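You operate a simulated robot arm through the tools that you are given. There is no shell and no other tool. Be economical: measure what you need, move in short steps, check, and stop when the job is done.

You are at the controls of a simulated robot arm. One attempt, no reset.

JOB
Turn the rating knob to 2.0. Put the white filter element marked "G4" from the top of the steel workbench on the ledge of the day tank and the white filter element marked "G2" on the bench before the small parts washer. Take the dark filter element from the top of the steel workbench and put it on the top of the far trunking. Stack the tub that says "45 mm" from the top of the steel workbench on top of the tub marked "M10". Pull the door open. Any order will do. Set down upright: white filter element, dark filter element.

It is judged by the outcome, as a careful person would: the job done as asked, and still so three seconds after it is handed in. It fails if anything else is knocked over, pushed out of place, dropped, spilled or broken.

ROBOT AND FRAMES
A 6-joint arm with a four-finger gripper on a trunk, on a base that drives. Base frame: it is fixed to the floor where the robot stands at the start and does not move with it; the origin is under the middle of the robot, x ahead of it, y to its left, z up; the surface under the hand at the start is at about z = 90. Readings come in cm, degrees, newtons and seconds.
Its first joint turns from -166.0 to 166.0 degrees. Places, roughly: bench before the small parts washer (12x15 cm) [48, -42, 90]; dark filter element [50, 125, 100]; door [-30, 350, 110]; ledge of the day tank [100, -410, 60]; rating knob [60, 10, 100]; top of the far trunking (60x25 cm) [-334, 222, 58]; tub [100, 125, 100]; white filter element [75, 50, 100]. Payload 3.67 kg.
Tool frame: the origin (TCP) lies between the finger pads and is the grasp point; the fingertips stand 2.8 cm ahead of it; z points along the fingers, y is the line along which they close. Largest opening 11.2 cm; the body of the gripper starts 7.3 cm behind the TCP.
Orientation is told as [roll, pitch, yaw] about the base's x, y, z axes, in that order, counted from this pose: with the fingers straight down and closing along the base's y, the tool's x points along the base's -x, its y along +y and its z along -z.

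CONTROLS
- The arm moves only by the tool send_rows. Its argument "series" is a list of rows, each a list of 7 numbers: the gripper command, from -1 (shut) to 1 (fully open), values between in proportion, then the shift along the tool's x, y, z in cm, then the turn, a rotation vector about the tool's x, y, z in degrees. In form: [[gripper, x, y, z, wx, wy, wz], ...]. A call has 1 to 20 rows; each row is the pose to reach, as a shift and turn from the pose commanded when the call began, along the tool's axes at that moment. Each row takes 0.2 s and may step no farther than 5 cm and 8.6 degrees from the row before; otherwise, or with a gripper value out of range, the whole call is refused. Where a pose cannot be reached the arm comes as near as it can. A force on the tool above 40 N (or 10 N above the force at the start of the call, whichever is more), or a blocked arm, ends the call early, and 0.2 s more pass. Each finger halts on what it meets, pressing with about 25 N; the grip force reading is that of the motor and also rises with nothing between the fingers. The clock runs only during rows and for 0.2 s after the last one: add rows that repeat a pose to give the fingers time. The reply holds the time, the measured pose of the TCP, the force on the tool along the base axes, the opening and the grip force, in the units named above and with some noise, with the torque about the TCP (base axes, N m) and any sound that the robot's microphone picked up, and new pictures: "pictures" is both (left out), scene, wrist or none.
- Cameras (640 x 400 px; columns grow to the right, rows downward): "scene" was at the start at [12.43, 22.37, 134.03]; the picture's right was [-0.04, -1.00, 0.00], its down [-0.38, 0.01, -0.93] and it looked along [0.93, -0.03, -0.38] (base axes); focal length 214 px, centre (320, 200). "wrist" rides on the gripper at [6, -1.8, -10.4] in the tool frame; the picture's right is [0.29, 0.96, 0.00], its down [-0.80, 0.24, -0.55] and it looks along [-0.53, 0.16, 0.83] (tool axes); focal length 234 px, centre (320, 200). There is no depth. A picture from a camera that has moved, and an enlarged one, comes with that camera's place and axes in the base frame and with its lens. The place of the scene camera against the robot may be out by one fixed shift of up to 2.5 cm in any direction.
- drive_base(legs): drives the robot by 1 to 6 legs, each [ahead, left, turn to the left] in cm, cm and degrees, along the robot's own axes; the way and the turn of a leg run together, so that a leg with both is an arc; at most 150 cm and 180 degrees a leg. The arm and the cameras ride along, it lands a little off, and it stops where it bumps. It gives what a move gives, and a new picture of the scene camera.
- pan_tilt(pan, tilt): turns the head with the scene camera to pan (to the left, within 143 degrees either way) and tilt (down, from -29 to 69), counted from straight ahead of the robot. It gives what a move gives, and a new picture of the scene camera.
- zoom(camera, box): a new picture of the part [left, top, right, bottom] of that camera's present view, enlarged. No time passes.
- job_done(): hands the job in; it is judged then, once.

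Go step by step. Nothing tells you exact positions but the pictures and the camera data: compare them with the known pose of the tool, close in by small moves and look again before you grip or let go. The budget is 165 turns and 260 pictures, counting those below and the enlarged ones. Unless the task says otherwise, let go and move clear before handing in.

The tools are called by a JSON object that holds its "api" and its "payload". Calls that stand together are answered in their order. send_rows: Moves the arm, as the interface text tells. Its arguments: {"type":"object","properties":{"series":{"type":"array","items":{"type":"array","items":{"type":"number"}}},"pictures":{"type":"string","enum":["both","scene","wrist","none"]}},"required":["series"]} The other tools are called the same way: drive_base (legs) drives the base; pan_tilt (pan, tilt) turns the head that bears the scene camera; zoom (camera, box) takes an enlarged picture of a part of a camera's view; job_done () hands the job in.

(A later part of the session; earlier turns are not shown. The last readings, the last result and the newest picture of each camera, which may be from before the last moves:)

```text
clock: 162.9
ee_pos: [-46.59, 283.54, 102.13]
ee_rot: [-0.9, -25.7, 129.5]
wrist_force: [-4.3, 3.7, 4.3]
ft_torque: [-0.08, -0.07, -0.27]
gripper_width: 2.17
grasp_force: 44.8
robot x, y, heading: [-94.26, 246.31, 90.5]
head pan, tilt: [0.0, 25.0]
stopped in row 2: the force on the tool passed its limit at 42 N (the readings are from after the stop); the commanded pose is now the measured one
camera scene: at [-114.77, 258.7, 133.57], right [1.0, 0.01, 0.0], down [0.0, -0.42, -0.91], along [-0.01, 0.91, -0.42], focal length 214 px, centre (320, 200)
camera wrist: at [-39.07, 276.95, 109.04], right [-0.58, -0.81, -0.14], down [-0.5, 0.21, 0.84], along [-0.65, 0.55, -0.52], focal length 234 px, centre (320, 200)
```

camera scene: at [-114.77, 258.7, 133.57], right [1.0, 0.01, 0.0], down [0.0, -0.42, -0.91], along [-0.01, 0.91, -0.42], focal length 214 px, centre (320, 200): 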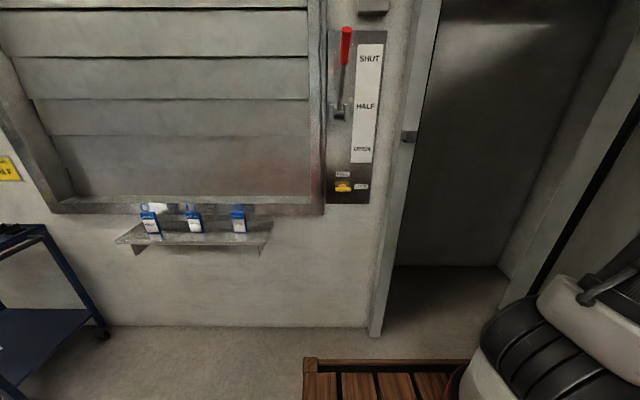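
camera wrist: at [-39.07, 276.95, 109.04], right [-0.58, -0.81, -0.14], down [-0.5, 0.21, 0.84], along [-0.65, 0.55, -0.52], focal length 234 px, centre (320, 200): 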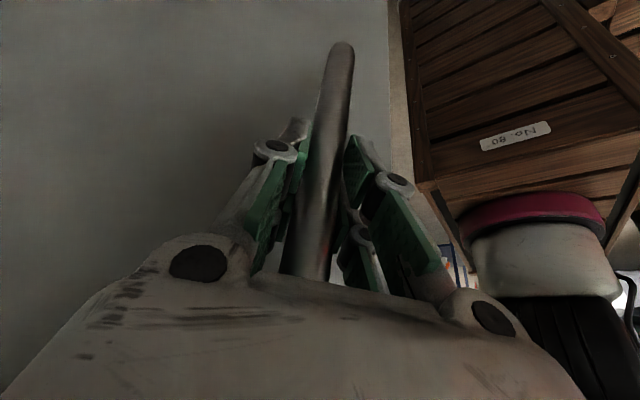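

The door edge has reached the front of my own base (crate). I'll release at ~38°, withdraw and move the base back and right, then re-grip.

{"api": "send_rows", "payload": {"series": [[-0.5, 0, 0, 0, 0, 0, 0], [0.2, 0, 0, 0, 0, 0, 0], [0.2, 0, 0, 0, 0, 0, 0], [0.2, 3, 0, -1.5, 0, 0, 0], [0.2, 6, 0, -4, 0, 0, 0], [0.2, 8, 0, -7, 0, 0, 0], [0.2, 8, 0, -7, 0, 0, 0]], "pictures": "none"}}

{"api": "drive_base", "payload": {"legs": [[-20, 0, 0]]}}

```text
clock: 164.6
ee_pos: [-40.36, 276.03, 104.92]
ee_rot: [-1.0, -25.6, 129.6]
wrist_force: [-0.1, -0.6, 0.4]
ft_torque: [0.0, -0.02, 0.0]
gripper_width: 6.72
grasp_force: 0.0
robot x, y, heading: [-94.04, 246.69, 90.6]
head pan, tilt: [0.0, 25.0]
```

```text
clock: 166.1
ee_pos: [-40.06, 255.96, 104.99]
ee_rot: [-0.9, -25.7, 129.5]
wrist_force: [0.3, 0.6, -0.2]
ft_torque: [0.01, 0.0, 0.02]
gripper_width: 6.69
grasp_force: 0.0
robot x, y, heading: [-93.98, 226.74, 90.2]
head pan, tilt: [0.0, 25.0]
camera scene: at [-114.51, 238.97, 133.57], right [1.0, 0.01, 0.0], down [0.0, -0.42, -0.91], along [-0.01, 0.91, -0.42], focal length 214 px, centre (320, 200)
```

scene: 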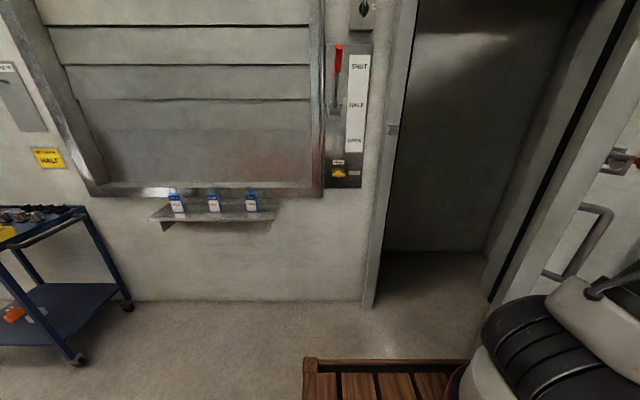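

The door stays at ~38°. I'll open it further by pushing its inner face: move the base back/right, set the tool vertical, then go round the door edge.

{"api": "drive_base", "payload": {"legs": [[-23, 0, 0], [0, -22, 0]]}}

{"api": "send_rows", "payload": {"series": [[0.2, 0, 0, -1, 0, 8, 0], [-0.3, 0, 0, -2, 0, 16, 0], [-1, 0, 0, -3, 0, 25.6, 0], [-1, 0, 0, -3, 0, 25.6, 0]], "pictures": "none"}}

```text
clock: 169.1
ee_pos: [-17.61, 233.13, 104.91]
ee_rot: [-1.0, -25.7, 129.1]
wrist_force: [-0.1, 0.9, -0.6]
ft_torque: [0.0, 0.0, -0.02]
gripper_width: 6.73
grasp_force: 0.1
robot x, y, heading: [-71.92, 203.82, 90.1]
head pan, tilt: [0.0, 25.0]
camera scene: at [-92.33, 216.65, 133.57], right [1.0, 0.0, 0.0], down [0.0, -0.42, -0.91], along [0.0, 0.91, -0.42], focal length 214 px, centre (320, 200)
```

scene: 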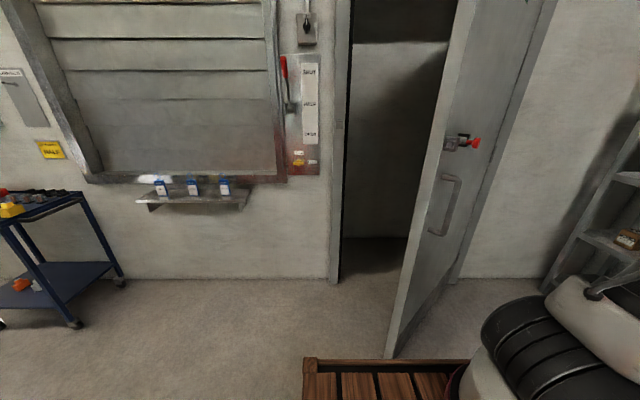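

```text
refused: row 3 steps farther than a row can; nothing moved
```

{"api": "send_rows", "payload": {"series": [[0.2, 0, 0, -1, 0, 8, 0], [-0.3, 0, 0, -2, 0, 16, 0], [-1, 0, 0, -3, 0, 24, 0], [-1, 0, 0, -3, 0, 25.6, 0], [-1, 0, 0, -3, 0, 25.6, 0]], "pictures": "none"}}

```text
clock: 170.3
ee_pos: [-16.84, 232.12, 107.78]
ee_rot: [-0.7, -0.1, 128.6]
wrist_force: [-0.3, 0.2, -0.1]
ft_torque: [-0.02, 0.02, 0.0]
gripper_width: 0.0
grasp_force: 25.5
robot x, y, heading: [-71.77, 204.14, 89.9]
head pan, tilt: [0.0, 25.0]
```

{"api": "send_rows", "payload": {"series": [[-1, -4.3, 1.4, 0, 0, 0, 5], [-1, -8.6, 2.7, 0, 0, 0, 10], [-1, -12.9, 4.1, 0, 0, 0, 16], [-1, -17.2, 5.5, 0, 0, 0, 22], [-1, -21.5, 6.9, 0, 0, 0, 28], [-1, -25.8, 8.2, 0, 0, 0, 34], [-1, -30, 9.6, 0, 0, 0, 40], [-1, -34.3, 11, 0, 0, 0, 46], [-1, -38.6, 12.3, 0, 0, 0, 52], [-1, -43, 13.7, 0, 0, 0, 57], [-1, -47.2, 15.1, 0, 0, 0, 62], [-1, -51.5, 16.45, 0, 0, 0, 62.6], [-1, -51.5, 16.45, 0, 0, 0, 62.6]]}}

```text
clock: 173.1
ee_pos: [-61.82, 262.04, 107.33]
ee_rot: [-0.3, -0.8, 66.0]
wrist_force: [-0.3, -0.7, -0.1]
ft_torque: [0.0, 0.0, 0.0]
gripper_width: 0.01
grasp_force: 25.2
robot x, y, heading: [-72.09, 204.56, 90.4]
head pan, tilt: [0.0, 25.0]
camera scene: at [-92.34, 216.64, 133.57], right [1.0, 0.0, 0.0], down [0.0, -0.42, -0.91], along [0.0, 0.91, -0.42], focal length 214 px, centre (320, 200)
camera wrist: at [-62.76, 255.74, 117.69], right [-0.99, 0.13, -0.01], down [0.1, 0.82, 0.56], along [0.08, 0.56, -0.83], focal length 234 px, centre (320, 200)
```

scene: 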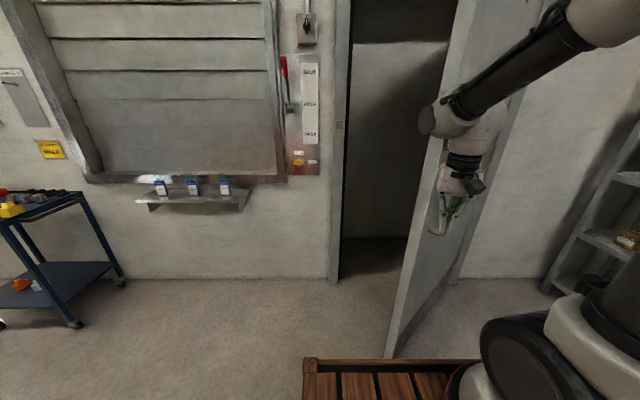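
wrist: 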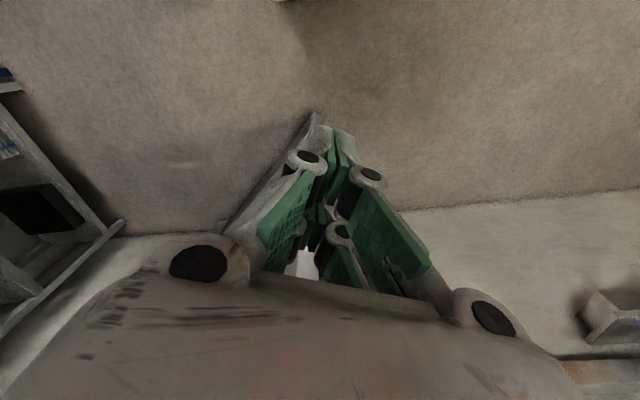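

The door edge is at ≈(−55,283). Going around it to the inner side.

{"api": "send_rows", "payload": {"series": [[-1, -1.5, 4.7, 0, 0, 0, 0], [-1, -3, 9.4, 0, 0, 0, 0], [-1, -4.7, 14.1, 0, 0, 0, 0], [-1, -9.3, 15.9, 0, 0, 0, 0], [-1, -14, 17.7, 0, 0, 0, 0], [-1, -18.6, 19.5, 0, 0, 0, 0], [-1, -23.3, 21.3, 0, 0, 0, 0], [-1, -27.3, 18.8, 0, 0, 0, 0], [-1, -31.4, 16.2, 0, 0, 0, 0], [-1, -35.5, 13.6, 0, 0, 0, 0], [-1, -35.5, 13.6, 0, 0, 0, 0]]}}

```text
refused: row 5 steps farther than a row can; nothing moved
```

{"api": "send_rows", "payload": {"series": [[-1, -1.5, 4.7, 0, 0, 0, 0], [-1, -3, 9.4, 0, 0, 0, 0], [-1, -4.7, 14.1, 0, 0, 0, 0], [-1, -8.4, 15.6, 0, 0, 0, 0], [-1, -12.1, 17, 0, 0, 0, 0], [-1, -15.9, 18.4, 0, 0, 0, 0], [-1, -19.6, 19.9, 0, 0, 0, 0], [-1, -23.3, 21.3, 0, 0, 0, 0], [-1, -27.3, 18.8, 0, 0, 0, 0], [-1, -31.4, 16.2, 0, 0, 0, 0], [-1, -35.5, 13.6, 0, 0, 0, 0], [-1, -35.5, 13.6, 0, 0, 0, 0]]}}

```text
clock: 175.7
ee_pos: [-59.81, 299.98, 107.73]
ee_rot: [-0.4, -0.7, 66.0]
wrist_force: [0.6, -0.1, 0.1]
ft_torque: [-0.01, 0.01, -0.01]
gripper_width: 0.0
grasp_force: 25.6
robot x, y, heading: [-72.56, 204.36, 90.0]
head pan, tilt: [0.0, 25.0]
camera scene: at [-92.34, 216.65, 133.57], right [1.0, 0.0, 0.0], down [0.0, -0.42, -0.91], along [0.0, 0.91, -0.42], focal length 214 px, centre (320, 200)
camera wrist: at [-60.86, 293.61, 118.03], right [-0.99, 0.13, -0.01], down [0.1, 0.82, 0.56], along [0.08, 0.56, -0.83], focal length 234 px, centre (320, 200)
```

scene: 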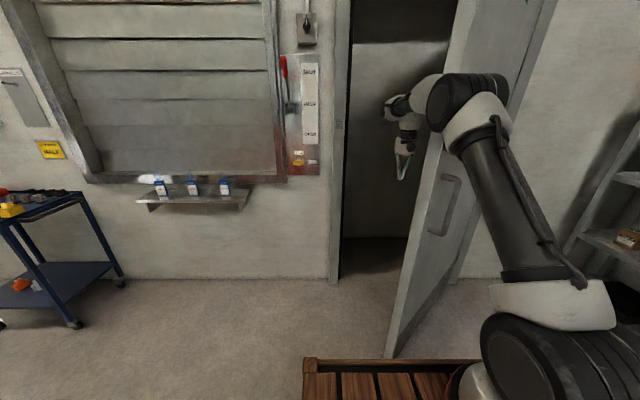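
wrist: 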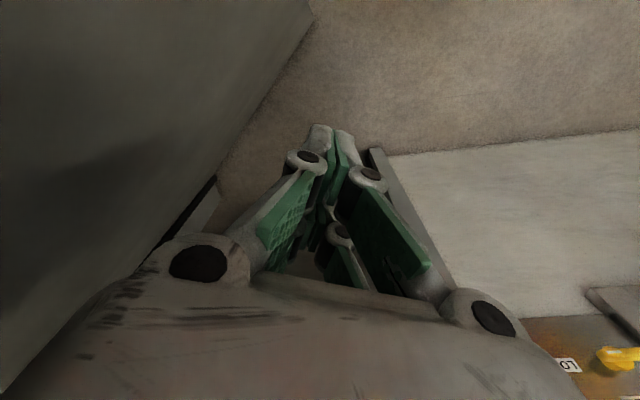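

Now inside the door. Pushing it along the arc around the hinge, slowly.

{"api": "send_rows", "payload": {"series": [[-1, 1.4, -2.7, 0, 0, 0, -2], [-1, 2.8, -5.5, 0, 0, 0, -4], [-1, 4.2, -8.2, 0, 0, 0, -6], [-1, 5.2, -10, 0, 0, 0, -7.2], [-1, 6.1, -11.7, 0, 0, 0, -8.4], [-1, 7.1, -13.4, 0, 0, 0, -9.7], [-1, 8, -15.2, 0, 0, 0, -11], [-1, 8.8, -17, 0, 0, 0, -12.2], [-1, 9.6, -18.9, 0, 0, 0, -13.5], [-1, 10.3, -20.7, 0, 0, 0, -14.8], [-1, 11.1, -22.5, 0, 0, 0, -16], [-1, 11.1, -22.5, 0, 0, 0, -16]]}}

```text
clock: 178.3
ee_pos: [-43.97, 280.56, 107.85]
ee_rot: [-0.6, -0.6, 82.1]
wrist_force: [-0.4, -0.5, -0.5]
ft_torque: [0.02, -0.01, -0.01]
gripper_width: 0.0
grasp_force: 25.1
robot x, y, heading: [-72.09, 204.37, 89.8]
head pan, tilt: [0.0, 25.0]
camera scene: at [-92.33, 216.65, 133.57], right [1.0, 0.0, 0.0], down [0.0, -0.42, -0.91], along [0.0, 0.91, -0.42], focal length 214 px, centre (320, 200)
camera wrist: at [-43.16, 274.27, 118.15], right [-0.99, -0.15, -0.01], down [-0.13, 0.82, 0.56], along [-0.08, 0.55, -0.83], focal length 234 px, centre (320, 200)
```

scene: 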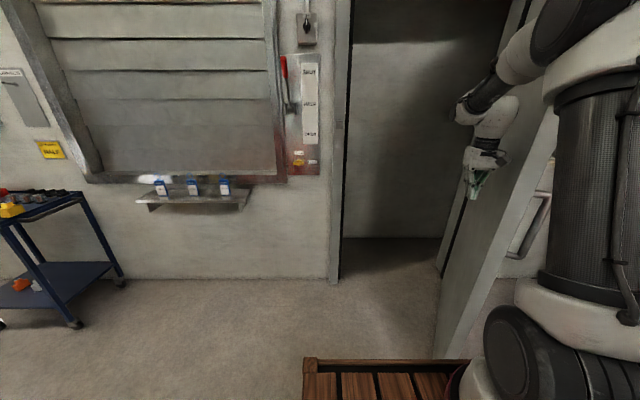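
wrist: 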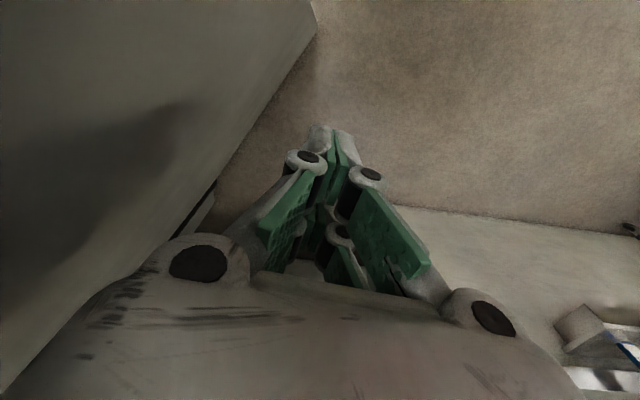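

Door is at ~54° with negligible force. Pushing another 16°.

{"api": "send_rows", "payload": {"series": [[-1, 1.1, -1.6, 0, 0, 0, -1.2], [-1, 2.3, -3.2, 0, 0, 0, -2.5], [-1, 3.4, -4.9, 0, 0, 0, -3.7], [-1, 4.5, -6.5, 0, 0, 0, -5], [-1, 5.5, -8.2, 0, 0, 0, -6.2], [-1, 6.5, -10, 0, 0, 0, -7.5], [-1, 7.5, -11.7, 0, 0, 0, -8.7], [-1, 8.4, -13.5, 0, 0, 0, -10], [-1, 9.3, -15.3, 0, 0, 0, -11.2], [-1, 10.1, -17.1, 0, 0, 0, -12.5], [-1, 10.9, -18.9, 0, 0, 0, -13.7], [-1, 11.7, -20.7, 0, 0, 0, -15], [-1, 12.3, -22.2, 0, 0, 0, -16], [-1, 12.3, -22.2, 0, 0, 0, -16]]}}

```text
clock: 181.3
ee_pos: [-23.49, 265.5, 107.82]
ee_rot: [-0.7, -0.3, 98.0]
wrist_force: [0.5, 0.5, 0.6]
ft_torque: [-0.01, -0.01, -0.02]
gripper_width: 0.01
grasp_force: 25.3
robot x, y, heading: [-72.26, 204.16, 90.0]
head pan, tilt: [0.0, 25.0]
camera scene: at [-92.33, 216.65, 133.57], right [1.0, 0.0, 0.0], down [0.0, -0.42, -0.91], along [0.0, 0.91, -0.42], focal length 214 px, centre (320, 200)
camera wrist: at [-21.05, 259.78, 118.24], right [-0.91, -0.42, -0.01], down [-0.36, 0.75, 0.56], along [-0.22, 0.51, -0.83], focal length 234 px, centre (320, 200)
```

scene: 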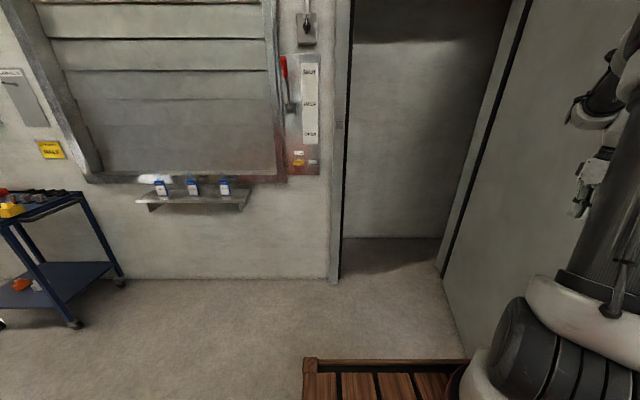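
wrist: 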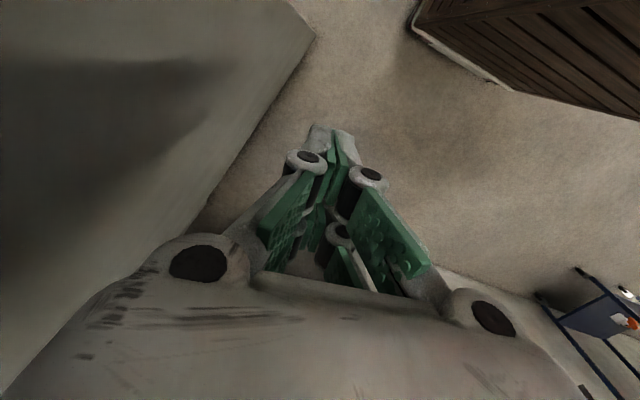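

Door is now ~70° open. Withdrawing the arm to the left, then backing away and returning to the bench for G4.

{"api": "send_rows", "payload": {"series": [[-1, 0.2, 4.8, 0, 0, 0, 0], [-1, 0.4, 9.6, 0, 0, 0, 0], [-1, 0.6, 14.4, 0, 0, 0, 0], [-1, 0.8, 19.2, 0, 0, 0, 0], [-1, 1, 24, -2, 0, 0, 0], [-1, 1.2, 28.5, -4, 0, 0, 0], [-1, 1.4, 33, -6, 0, 0, 0], [-1, 1.65, 37.5, -8, 0, 0, 0], [-1, 1.65, 37.5, -8, 0, 0, 0]], "pictures": "none"}}

{"api": "drive_base", "payload": {"legs": [[-22, 0, 0], [0, -65, 0]]}}

```text
refused: row 5 steps farther than a row can; nothing moved
```

```text
clock: 186.2
ee_pos: [41.9, 243.56, 107.83]
ee_rot: [-0.7, -0.4, 97.7]
wrist_force: [0.6, -0.3, 0.4]
ft_torque: [-0.01, -0.01, 0.01]
gripper_width: 0.0
grasp_force: 24.3
robot x, y, heading: [-6.97, 182.34, 89.8]
head pan, tilt: [0.0, 25.0]
camera scene: at [-27.15, 194.89, 133.57], right [1.0, 0.0, 0.0], down [0.0, -0.42, -0.91], along [0.0, 0.91, -0.42], focal length 214 px, centre (320, 200)
```

scene: 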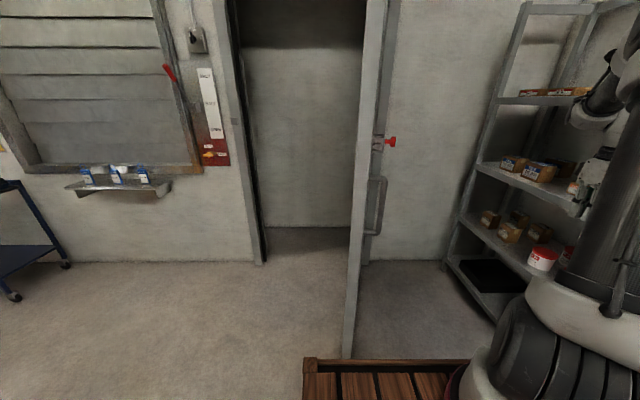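

The door stays open at ~70°. (I'll no longer chain a drive to an unverified move.) Tucking the arm straight ahead.

{"api": "send_rows", "payload": {"series": [[-1, -0.1, 4.5, -0.8, 0, 0, 0], [-1, -0.3, 9, -1.6, 0, 0, 0], [-1, -0.4, 13.5, -2.4, 0, 0, 0], [-1, -0.6, 18, -3.2, 0, 0, 0], [-1, -0.7, 22.5, -4, 0, 0, 0], [-1, -0.9, 27, -4.8, 0, 0, 0], [-1, -1, 31.5, -5.6, 0, 0, 0], [-1, -1.2, 36, -6.4, 0, 0, 0], [-1, -1.3, 40.5, -7.2, 0, 0, 0], [-1, -1.5, 45, -8, 0, 0, 0], [-1, -1.6, 49, -8, 0, 0, 0], [-1, -1.6, 49, -8, 0, 0, 0]], "pictures": "none"}}

```text
clock: 188.8
ee_pos: [-6.86, 238.35, 115.32]
ee_rot: [-0.7, -0.4, 97.7]
wrist_force: [0.2, -0.1, -1.1]
ft_torque: [0.02, 0.02, -0.02]
gripper_width: 0.02
grasp_force: 24.6
robot x, y, heading: [-6.82, 182.35, 89.7]
head pan, tilt: [0.0, 25.0]
```

{"api": "drive_base", "payload": {"legs": [[0, 0, -89.7], [0, -124, 0]]}}

```text
clock: 199.0
ee_pos: [47.52, 54.62, 115.29]
ee_rot: [-0.7, -0.5, 6.6]
wrist_force: [-0.8, 0.3, -0.8]
ft_torque: [0.0, 0.01, -0.02]
gripper_width: 0.02
grasp_force: 25.0
robot x, y, heading: [-8.75, 56.11, -1.3]
head pan, tilt: [0.0, 25.0]
camera scene: at [4.26, 78.24, 133.57], right [-0.02, -1.0, 0.0], down [-0.42, 0.01, -0.91], along [0.91, -0.02, -0.42], focal length 214 px, centre (320, 200)
```

scene: 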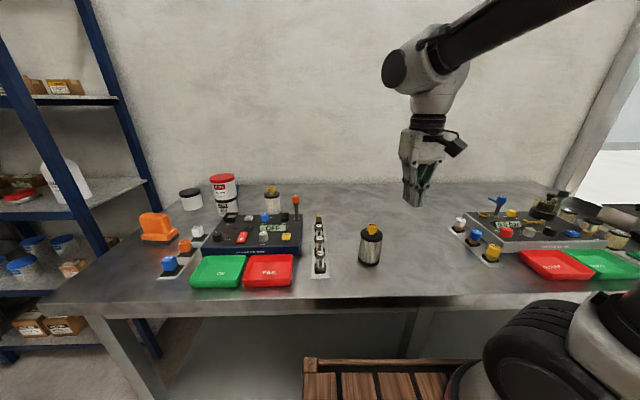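

G4 stands at about (57.5,61). Opening and moving the wrist over it.

{"api": "send_rows", "payload": {"series": [[-0.3, -1.5, 1.8, 0, 0, 0, 3], [0.4, -3, 3.5, 0, 0, 0, 6.6], [1, -3, 3.5, 0, 0, 0, 6.6], [1, -3, 3.5, 0, 0, 0, 6.6]], "pictures": "wrist"}}

```text
clock: 200.0
ee_pos: [50.01, 58.67, 115.27]
ee_rot: [-0.7, -0.5, 0.1]
wrist_force: [-1.1, -0.8, 0.1]
ft_torque: [0.02, 0.02, 0.01]
gripper_width: 11.2
grasp_force: 0.2
robot x, y, heading: [-8.42, 55.59, -1.5]
head pan, tilt: [0.0, 25.0]
camera wrist: at [43.85, 56.94, 125.69], right [-0.29, 0.96, -0.01], down [0.79, 0.25, 0.56], along [0.54, 0.15, -0.83], focal length 234 px, centre (320, 200)
```

wrist: 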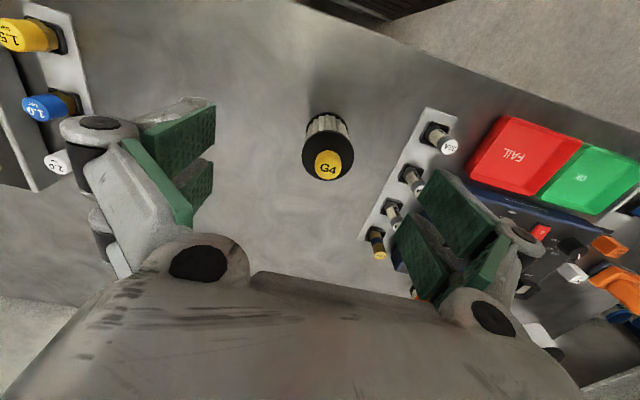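

{"api": "send_rows", "payload": {"series": [[0.6, -2.3, 1, 3, 0, 0, 0], [0.6, -4.6, 2, 6, 0, 0, 0], [0.6, -4.6, 2, 10, 0, 0, 0], [0.6, -4.6, 2, 13, 0, 0, 0], [0.6, -4.6, 2, 13, 0, 0, 0]], "pictures": "wrist"}}

```text
clock: 201.2
ee_pos: [54.68, 60.3, 102.26]
ee_rot: [-0.7, -0.5, 0.1]
wrist_force: [0.4, 0.3, -0.1]
ft_torque: [0.01, -0.01, 0.0]
gripper_width: 8.97
grasp_force: 0.1
robot x, y, heading: [-8.51, 55.97, -1.5]
head pan, tilt: [0.0, 25.0]
camera wrist: at [48.6, 58.75, 112.67], right [-0.29, 0.96, -0.01], down [0.79, 0.25, 0.56], along [0.54, 0.15, -0.83], focal length 234 px, centre (320, 200)
```

wrist: 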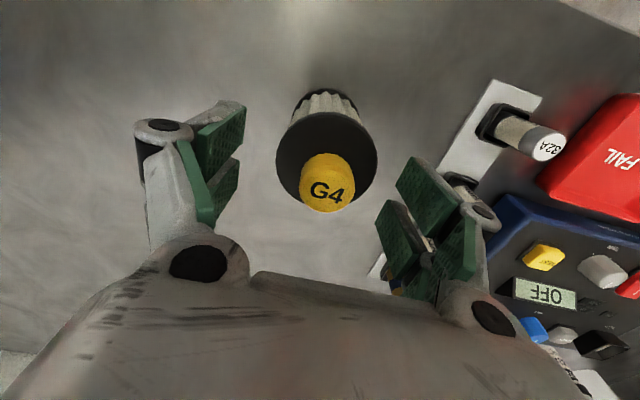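

{"api": "send_rows", "payload": {"series": [[0.6, 0, 0.4, 1, 0, 0, 0], [0.6, 0, 0.4, 4, 0, 0, 0], [0.6, 0, 0.4, 6.4, 0, 0, 0], [0, 0, 0.4, 6.4, 0, 0, 0], [-0.5, 0, 0.4, 6.4, 0, 0, 0], [-0.5, 0, 0.4, 6.4, 0, 0, 0]], "pictures": "wrist"}}

```text
clock: 202.6
ee_pos: [54.74, 60.73, 95.96]
ee_rot: [-0.7, -0.5, 0.0]
wrist_force: [1.5, 0.1, 0.8]
ft_torque: [0.01, -0.14, 0.03]
gripper_width: 6.17
grasp_force: 24.3
robot x, y, heading: [-8.55, 55.54, -1.5]
head pan, tilt: [0.0, 25.0]
camera wrist: at [48.54, 59.0, 106.39], right [-0.29, 0.96, -0.01], down [0.79, 0.25, 0.56], along [0.54, 0.15, -0.83], focal length 234 px, centre (320, 200)
```

wrist: 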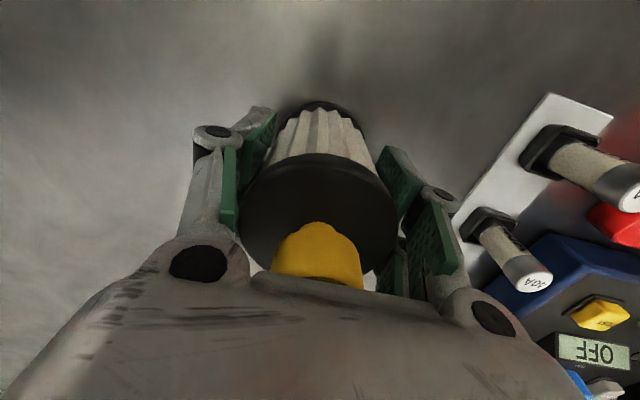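

Gripped. Lifting straight up.

{"api": "send_rows", "payload": {"series": [[-0.5, 0, 0, -4, 0, 0, 0], [-0.5, 0, 0, -8, 0, 0, 0], [-0.5, 0, 0, -12, 0, 0, 0], [-0.5, 0, 0, -16, 0, 0, 0], [-0.5, 0, 0, -20, 0, 0, 0], [-0.5, 0, 0, -24, 0, 0, 0], [-0.5, 2, 0, -26, 0, 0, 0], [-0.5, 2, 0, -26, 0, 0, 0]], "pictures": "wrist"}}

```text
clock: 204.4
ee_pos: [52.67, 60.93, 121.85]
ee_rot: [-0.7, -0.5, 0.1]
wrist_force: [-0.2, 0.5, -2.1]
ft_torque: [0.01, 0.01, -0.03]
gripper_width: 6.16
grasp_force: 24.8
robot x, y, heading: [-8.83, 55.76, -1.5]
head pan, tilt: [0.0, 25.0]
camera wrist: at [46.61, 59.2, 132.29], right [-0.29, 0.96, -0.01], down [0.79, 0.25, 0.56], along [0.54, 0.15, -0.83], focal length 234 px, centre (320, 200)
```

wrist: 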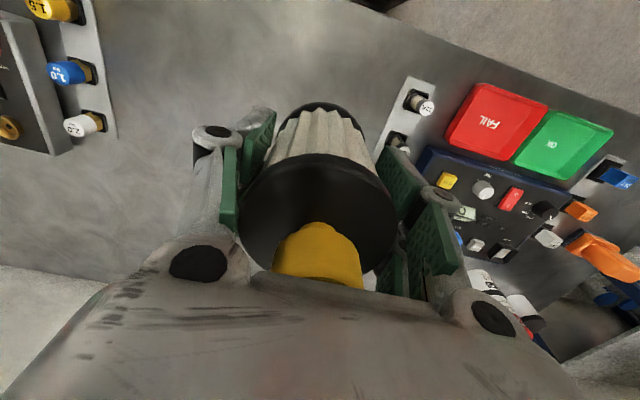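

Backing off and driving right toward the day tank; then a look.

{"api": "drive_base", "payload": {"legs": [[-20, 0, 1.5], [0, -150, 0], [0, -80, 0]]}}

{"api": "pan_tilt", "payload": {"pan": -50, "tilt": 20}}

```text
clock: 217.0
ee_pos: [36.66, -166.91, 121.8]
ee_rot: [-0.7, -0.5, 3.2]
wrist_force: [0.1, -0.5, -1.6]
ft_torque: [0.02, -0.01, -0.02]
gripper_width: 6.12
grasp_force: 25.0
robot x, y, heading: [-24.41, -174.93, 1.8]
head pan, tilt: [0.0, 25.0]
camera scene: at [-12.71, -152.2, 133.57], right [0.03, -1.0, 0.0], down [-0.42, -0.01, -0.91], along [0.91, 0.03, -0.42], focal length 214 px, centre (320, 200)
```

scene: 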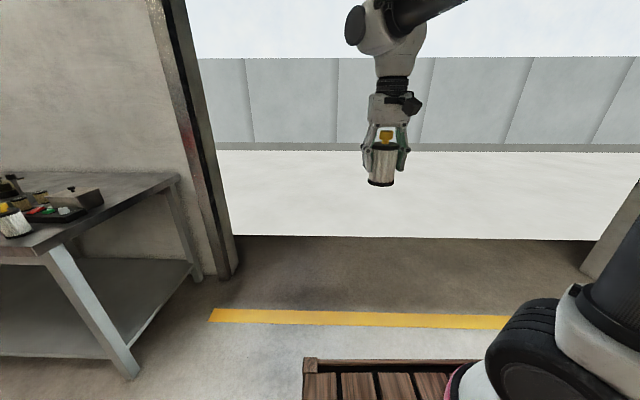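

```text
clock: 218.1
ee_pos: [36.62, -166.81, 121.82]
ee_rot: [-0.8, -0.6, 3.2]
wrist_force: [0.1, -0.6, -1.3]
ft_torque: [0.03, 0.01, 0.01]
gripper_width: 6.13
grasp_force: 25.3
robot x, y, heading: [-24.33, -175.1, 1.9]
head pan, tilt: [-50.0, 20.0]
camera scene: at [-15.72, -159.42, 134.38], right [-0.75, -0.67, 0.0], down [-0.23, 0.26, -0.94], along [0.63, -0.7, -0.34], focal length 214 px, centre (320, 200)
```

scene: 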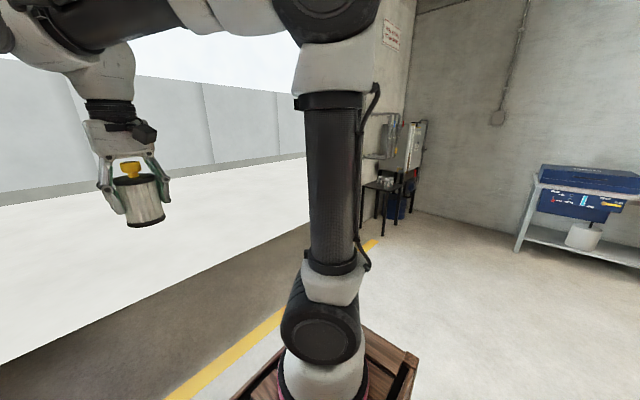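

{"api": "zoom", "payload": {"camera": "scene", "box": [340, 90, 460, 250]}}

```text
2.50 times, centred on (400, 170) of scene
camera zoom: at [-15.72, -159.42, 134.38], right [-0.75, -0.67, 0.0], down [-0.23, 0.26, -0.94], along [0.63, -0.7, -0.34], focal length 536 px, centre (120, 275)
```

zoom: 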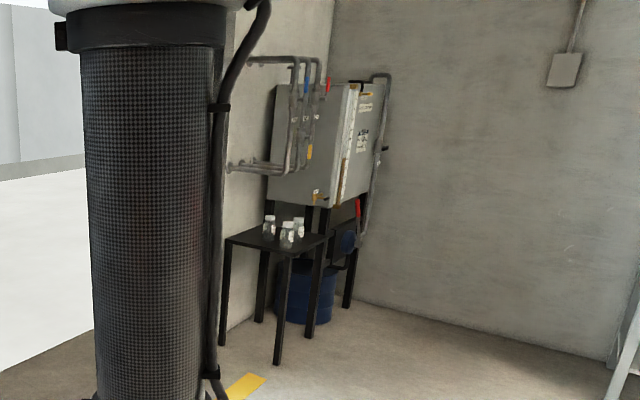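

The black ledge with three bottles (≈x 82–118, y −376…−435) stands in the corner. Driving to be alongside it.

{"api": "drive_base", "payload": {"legs": [[0, 0, -1.8], [0, -150, 0], [0, -60, 0]]}}

{"api": "pan_tilt", "payload": {"pan": -10, "tilt": 25}}

```text
clock: 229.0
ee_pos: [40.37, -377.7, 121.95]
ee_rot: [-0.6, -0.4, 3.2]
wrist_force: [0.7, 0.4, -1.6]
ft_torque: [-0.05, 0.0, 0.02]
gripper_width: 6.13
grasp_force: 25.1
robot x, y, heading: [-20.27, -386.07, 1.7]
head pan, tilt: [-50.0, 20.0]
camera scene: at [-11.86, -370.39, 134.38], right [-0.75, -0.67, 0.0], down [-0.23, 0.25, -0.94], along [0.63, -0.7, -0.34], focal length 214 px, centre (320, 200)
```

scene: 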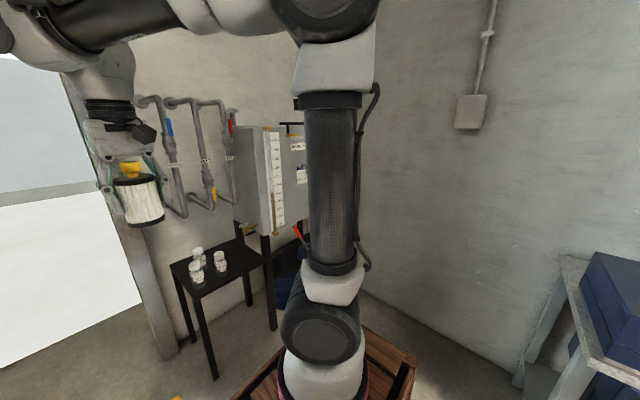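

```text
clock: 230.0
ee_pos: [40.48, -377.68, 121.89]
ee_rot: [-0.7, -0.4, 3.4]
wrist_force: [0.4, 0.0, -1.9]
ft_torque: [-0.03, -0.04, 0.0]
gripper_width: 6.12
grasp_force: 25.1
robot x, y, heading: [-20.25, -386.03, 1.8]
head pan, tilt: [-10.0, 25.0]
camera scene: at [-8.95, -364.77, 133.57], right [-0.14, -0.99, 0.0], down [-0.42, 0.06, -0.91], along [0.9, -0.13, -0.42], focal length 214 px, centre (320, 200)
```

scene: 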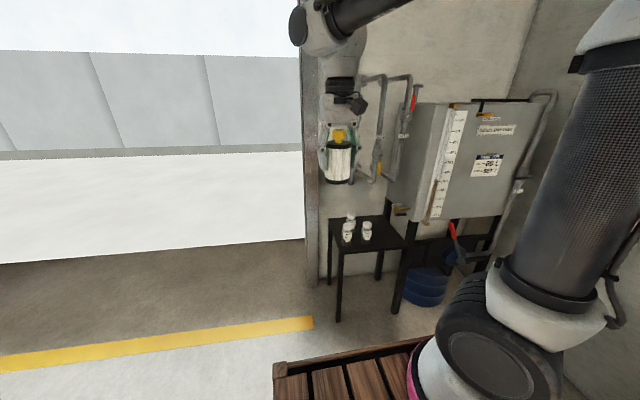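

Ledge: x 82–118, y −389…−428; bottles at ≈(88,−395), (107,−402), (90,−407). I'll use the free right-front part ≈(92,−418.5). Driving closer.

{"api": "drive_base", "payload": {"legs": [[38, -16, -1.8]]}}

{"api": "send_rows", "payload": {"series": [[-0.5, 0, 0, 0, 0, 0, 0]], "pictures": "wrist"}}

```text
clock: 232.6
ee_pos: [78.81, -394.42, 121.91]
ee_rot: [-0.8, -0.5, 1.7]
wrist_force: [-0.2, 0.6, -2.1]
ft_torque: [0.01, 0.04, 0.02]
gripper_width: 6.11
grasp_force: 25.4
robot x, y, heading: [17.86, -401.33, 0.3]
head pan, tilt: [-10.0, 25.0]
camera scene: at [29.71, -380.12, 133.57], right [-0.17, -0.99, 0.0], down [-0.42, 0.07, -0.91], along [0.89, -0.15, -0.42], focal length 214 px, centre (320, 200)
```

scene: 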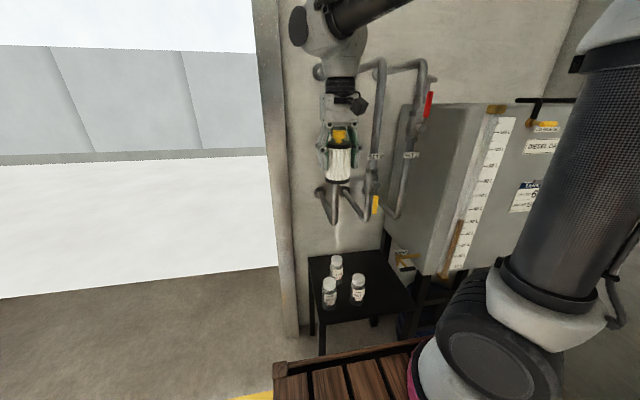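

```text
clock: 233.0
ee_pos: [78.88, -394.51, 121.82]
ee_rot: [-0.6, -0.5, 1.7]
wrist_force: [-0.6, 0.7, -2.5]
ft_torque: [-0.03, 0.04, 0.01]
gripper_width: 6.14
grasp_force: 25.1
robot x, y, heading: [17.57, -401.38, 0.3]
head pan, tilt: [-10.0, 25.0]
camera wrist: at [72.67, -396.35, 132.25], right [-0.32, 0.95, -0.01], down [0.79, 0.27, 0.56], along [0.53, 0.17, -0.83], focal length 234 px, centre (320, 200)
```

wrist: 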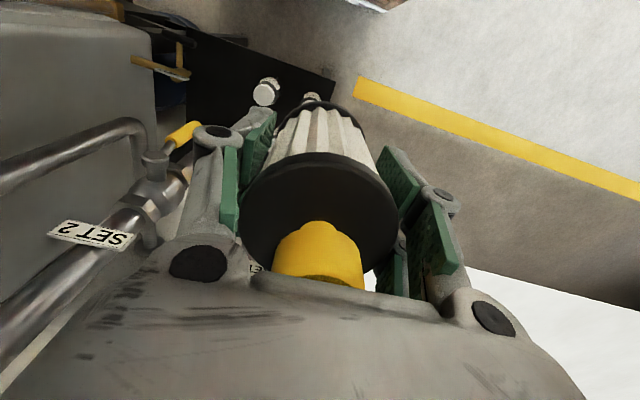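

Pipes with levers overhang the ledge, so I need their exact positions before lowering. Zooming.

{"api": "zoom", "payload": {"camera": "scene", "box": [280, 40, 460, 340]}}

{"api": "zoom", "payload": {"camera": "wrist", "box": [0, 40, 280, 215]}}

```text
1.33 times, centred on (370, 190) of scene
camera zoom: at [29.71, -380.12, 133.57], right [-0.17, -0.99, 0.0], down [-0.42, 0.07, -0.91], along [0.89, -0.15, -0.42], focal length 286 px, centre (253, 213)
```

zoom: 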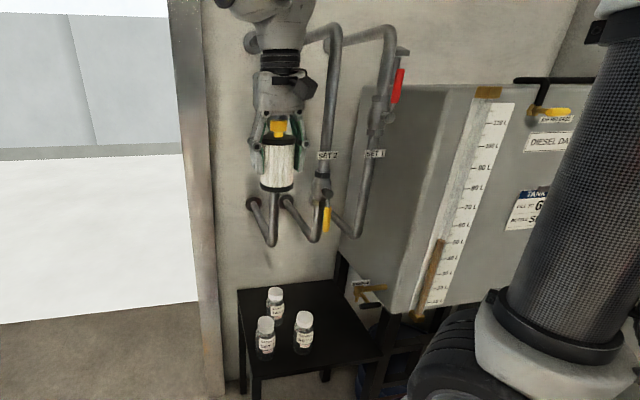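

```text
2.29 times, centred on (140, 128) of wrist
camera zoom: at [72.67, -396.35, 132.25], right [-0.32, 0.95, -0.01], down [0.79, 0.27, 0.56], along [0.53, 0.17, -0.83], focal length 535 px, centre (731, 366)
```

zoom: 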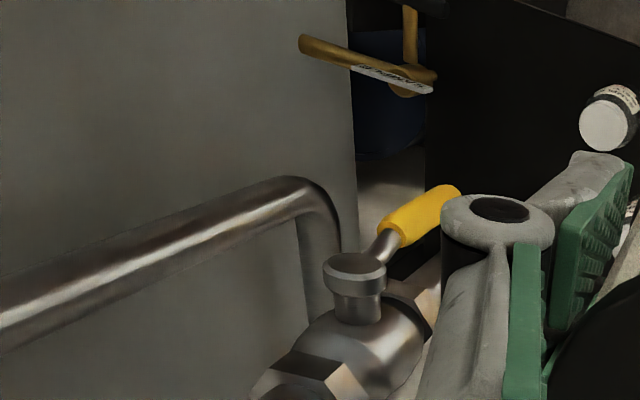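

Risers stand at x≈94–95 (y≈−396,−409,−421, bottom z≈92) with levers reaching to x≈88. Plan: descend in front of the ledge at x≈72, then slide in low to (85.5,−419.5) near the front edge.

{"api": "send_rows", "payload": {"series": [[-0.5, 3, -2.5, 0, 0, 0, 0], [-0.5, 5, -6.5, 0, 0, 0, 0], [-0.5, 7, -10.5, 0, 0, 0, 0], [-0.5, 7.6, -15, 0, 0, 0, 0], [-0.5, 7.6, -19.8, 0, 0, 0, 0], [-0.5, 7.6, -24.5, 0, 0, 0, 0], [-0.5, 7.6, -24.8, 5, 0, 0, 0], [-0.5, 7.6, -24.8, 10, 0, 0, 0], [-0.5, 7.6, -24.8, 15, 0, 0, 0], [-0.5, 7.6, -24.8, 20, 0, 0, 0], [-0.5, 7.6, -24.8, 25, 0, 0, 0], [-0.5, 7.6, -24.8, 30, 0, 0, 0], [-0.5, 7.6, -24.8, 30, 0, 0, 0]]}}

```text
clock: 235.8
ee_pos: [72.33, -419.95, 91.91]
ee_rot: [-0.7, -0.4, 1.6]
wrist_force: [0.4, 0.1, -1.5]
ft_torque: [-0.02, -0.02, -0.01]
gripper_width: 6.13
grasp_force: 24.9
robot x, y, heading: [17.44, -401.35, 0.4]
head pan, tilt: [-10.0, 25.0]
camera scene: at [29.7, -380.12, 133.57], right [-0.17, -0.99, 0.0], down [-0.42, 0.07, -0.91], along [0.89, -0.15, -0.42], focal length 214 px, centre (320, 200)
camera wrist: at [66.22, -421.84, 102.39], right [-0.32, 0.95, -0.01], down [0.79, 0.27, 0.56], along [0.53, 0.17, -0.83], focal length 234 px, centre (320, 200)
```

scene: 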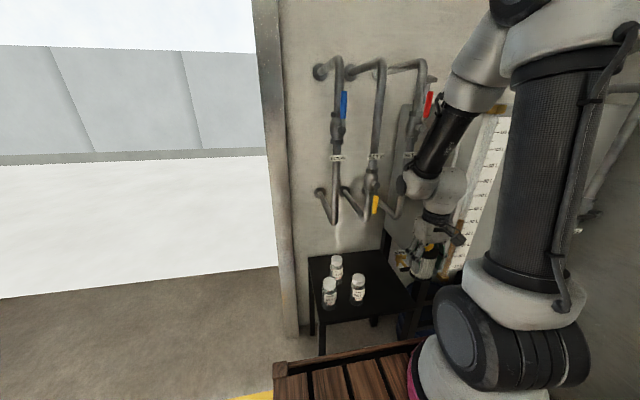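
wrist: 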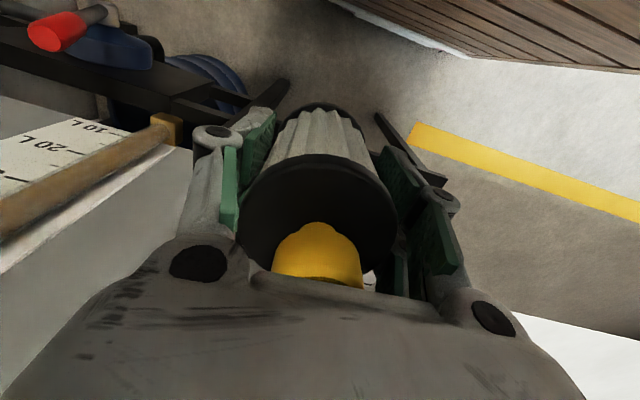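

Ledge front edge is at x≈82, tank corner at (78,−435). Lowering in front of the ledge to just above its level.

{"api": "send_rows", "payload": {"series": [[-0.5, 0, -0.3, 4, 0, 0, 0], [-0.5, 0, -0.5, 8, 0, 0, 0], [-0.5, 0, -0.5, 12, 0, 0, 0], [-0.5, 0, -0.5, 16, 0, 0, 0], [-0.5, 0, -0.5, 20, 0, 0, 0], [-0.5, 0, -0.5, 22.5, 0, 0, 0], [-0.5, 0, -0.5, 22.5, 0, 0, 0]]}}

{"api": "zoom", "payload": {"camera": "scene", "box": [330, 130, 510, 330]}}

```text
clock: 237.4
ee_pos: [72.49, -420.69, 69.37]
ee_rot: [-0.7, -0.5, 1.5]
wrist_force: [0.7, -0.1, -1.7]
ft_torque: [-0.02, -0.03, 0.01]
gripper_width: 6.13
grasp_force: 24.4
out of reach, approached as far as the arm can: row 1, 2, 3
robot x, y, heading: [17.42, -401.47, 0.1]
head pan, tilt: [-10.0, 25.0]
camera scene: at [29.71, -380.13, 133.57], right [-0.17, -0.99, 0.0], down [-0.42, 0.07, -0.91], along [0.89, -0.15, -0.42], focal length 214 px, centre (320, 200)
camera wrist: at [66.35, -422.6, 79.76], right [-0.32, 0.95, -0.01], down [0.79, 0.27, 0.56], along [0.53, 0.17, -0.83], focal length 234 px, centre (320, 200)
```

scene: 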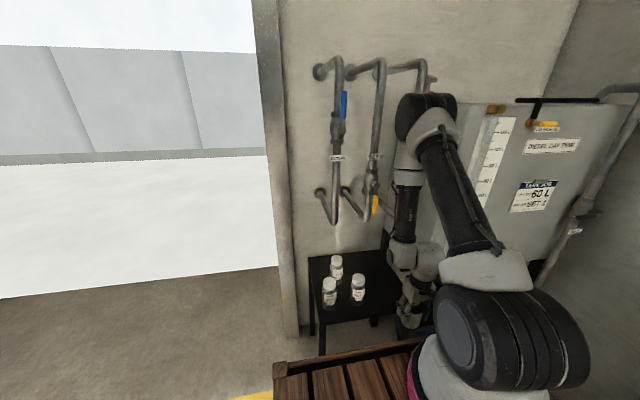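
wrist: 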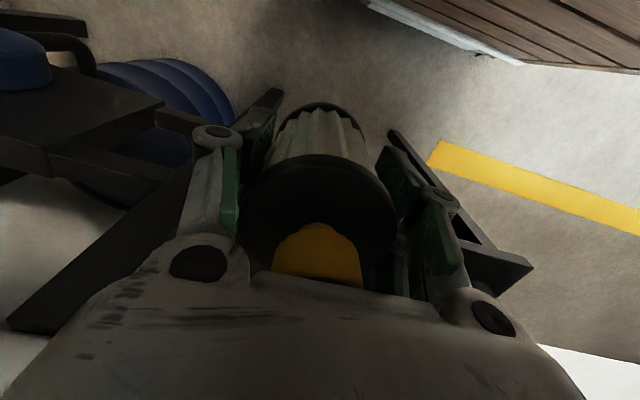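

```text
2.00 times, centred on (420, 230) of scene
camera zoom: at [29.71, -380.13, 133.57], right [-0.17, -0.99, 0.0], down [-0.42, 0.07, -0.91], along [0.89, -0.15, -0.42], focal length 429 px, centre (120, 140)
```

zoom: 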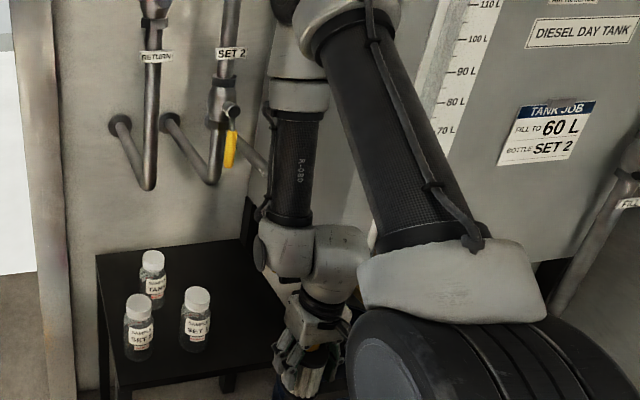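

The elbow is folded forward here, too near the pipes. I'll back the base 21 cm so the arm reaches in stretched and low.

{"api": "drive_base", "payload": {"legs": [[-21, 0, 0]]}}

```text
clock: 239.1
ee_pos: [50.81, -421.02, 69.31]
ee_rot: [-0.6, -0.5, 1.3]
wrist_force: [0.3, 0.4, -1.8]
ft_torque: [0.0, 0.03, -0.01]
gripper_width: 6.14
grasp_force: 24.6
robot x, y, heading: [-4.07, -401.3, 0.1]
head pan, tilt: [-10.0, 25.0]
camera scene: at [8.23, -380.2, 133.57], right [-0.18, -0.98, 0.0], down [-0.42, 0.07, -0.91], along [0.89, -0.16, -0.42], focal length 214 px, centre (320, 200)
```

scene: 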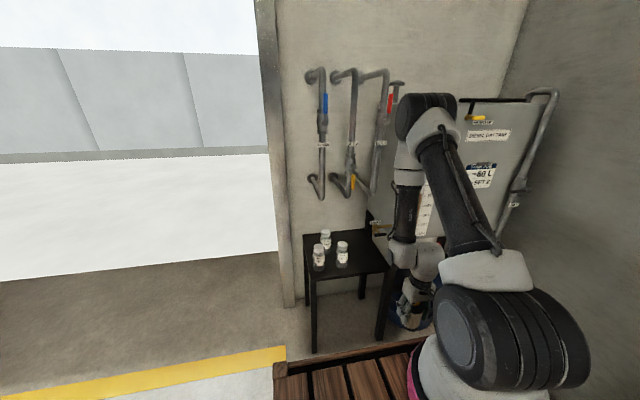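

{"api": "send_rows", "payload": {"series": [[-0.5, -4, -0.1, -0.3, 0, 0, 0], [-0.5, -8, -0.2, -0.3, 0, 0, 0], [-0.5, -12, -0.3, -0.3, 0, 0, 0], [-0.5, -16, -0.4, -0.3, 0, 0, 0], [-0.5, -20, -0.5, -0.3, 0, 0, 0], [-0.5, -24, -0.6, -0.3, 0, 0, 0], [-0.5, -24, -0.6, -0.3, 0, 0, 0]]}}

{"api": "zoom", "payload": {"camera": "scene", "box": [290, 50, 490, 350]}}

```text
clock: 240.7
ee_pos: [74.74, -420.73, 69.63]
ee_rot: [-0.7, -0.6, 1.4]
wrist_force: [0.4, -0.3, -2.3]
ft_torque: [-0.01, 0.02, 0.01]
gripper_width: 6.13
grasp_force: 25.2
out of reach, approached as far as the arm can: row 2
robot x, y, heading: [-4.24, -401.61, -0.4]
head pan, tilt: [-10.0, 25.0]
camera scene: at [8.23, -380.2, 133.57], right [-0.18, -0.98, 0.0], down [-0.42, 0.07, -0.91], along [0.89, -0.16, -0.42], focal length 214 px, centre (320, 200)
camera wrist: at [68.65, -422.6, 80.03], right [-0.31, 0.95, -0.01], down [0.79, 0.26, 0.56], along [0.53, 0.16, -0.83], focal length 234 px, centre (320, 200)
```

scene: 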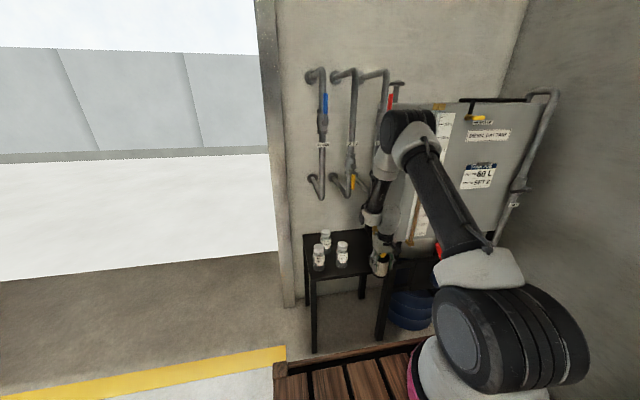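
wrist: 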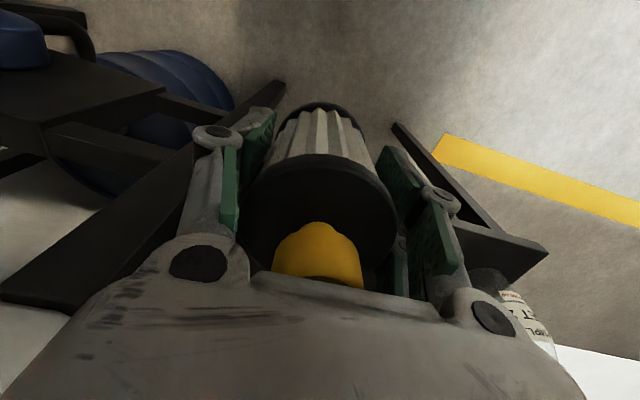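

```text
1.33 times, centred on (390, 200) of scene
camera zoom: at [8.23, -380.2, 133.57], right [-0.18, -0.98, 0.0], down [-0.42, 0.07, -0.91], along [0.89, -0.16, -0.42], focal length 286 px, centre (227, 200)
```

zoom: 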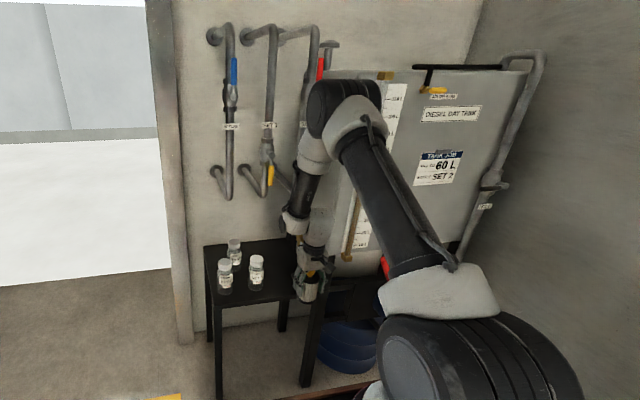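

Posture is good now (elbow at x≈58, well clear). Sliding in slowly to x≈86.

{"api": "send_rows", "payload": {"series": [[-0.5, -2.5, 0, 0, 0, 0, 0], [-0.5, -5, 0, 0, 0, 0, 0], [-0.5, -7.5, -0.1, 0, 0, 0, 0], [-0.5, -9.5, -0.2, 0, 0, 0, 0], [-0.5, -11.5, -0.2, 0, 0, 0, 0], [-0.5, -11.5, -0.2, 0, 0, 0, 0]]}}

{"api": "zoom", "payload": {"camera": "scene", "box": [290, 130, 450, 300]}}

```text
clock: 241.0
ee_pos: [74.92, -420.77, 69.55]
ee_rot: [-0.6, 0.3, 1.1]
wrist_force: [-8.5, 0.5, -3.8]
ft_torque: [0.0, -0.85, -0.09]
gripper_width: 6.13
grasp_force: 25.0
robot x, y, heading: [-3.88, -401.16, -0.1]
head pan, tilt: [-10.0, 25.0]
stopped in row 1: the force on the tool passed its limit at 57 N (the readings are from after the stop); the commanded pose is now the measured one
camera scene: at [8.2, -380.2, 133.57], right [-0.18, -0.98, 0.0], down [-0.42, 0.07, -0.91], along [0.89, -0.16, -0.42], focal length 214 px, centre (320, 200)
camera wrist: at [68.9, -422.58, 79.96], right [-0.31, 0.95, -0.01], down [0.8, 0.26, 0.55], along [0.52, 0.16, -0.84], focal length 234 px, centre (320, 200)
```

scene: 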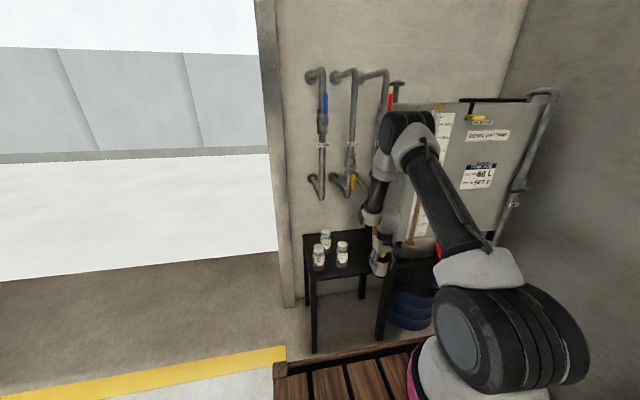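
wrist: 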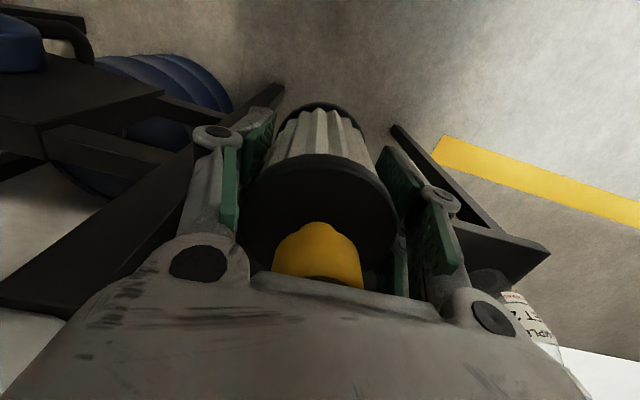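

```text
2.35 times, centred on (370, 215) of scene
camera zoom: at [8.2, -380.2, 133.57], right [-0.18, -0.98, 0.0], down [-0.42, 0.07, -0.91], along [0.89, -0.16, -0.42], focal length 505 px, centre (202, 165)
```

zoom: 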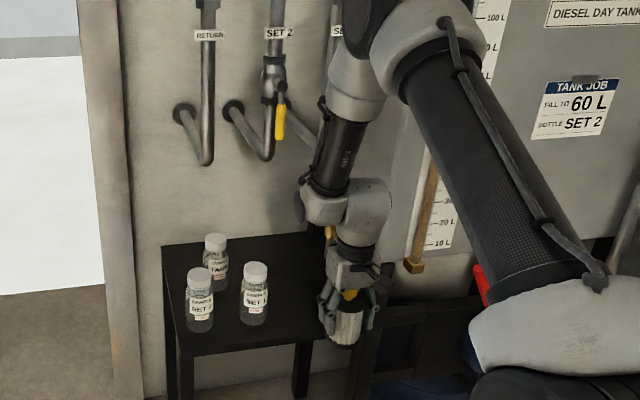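

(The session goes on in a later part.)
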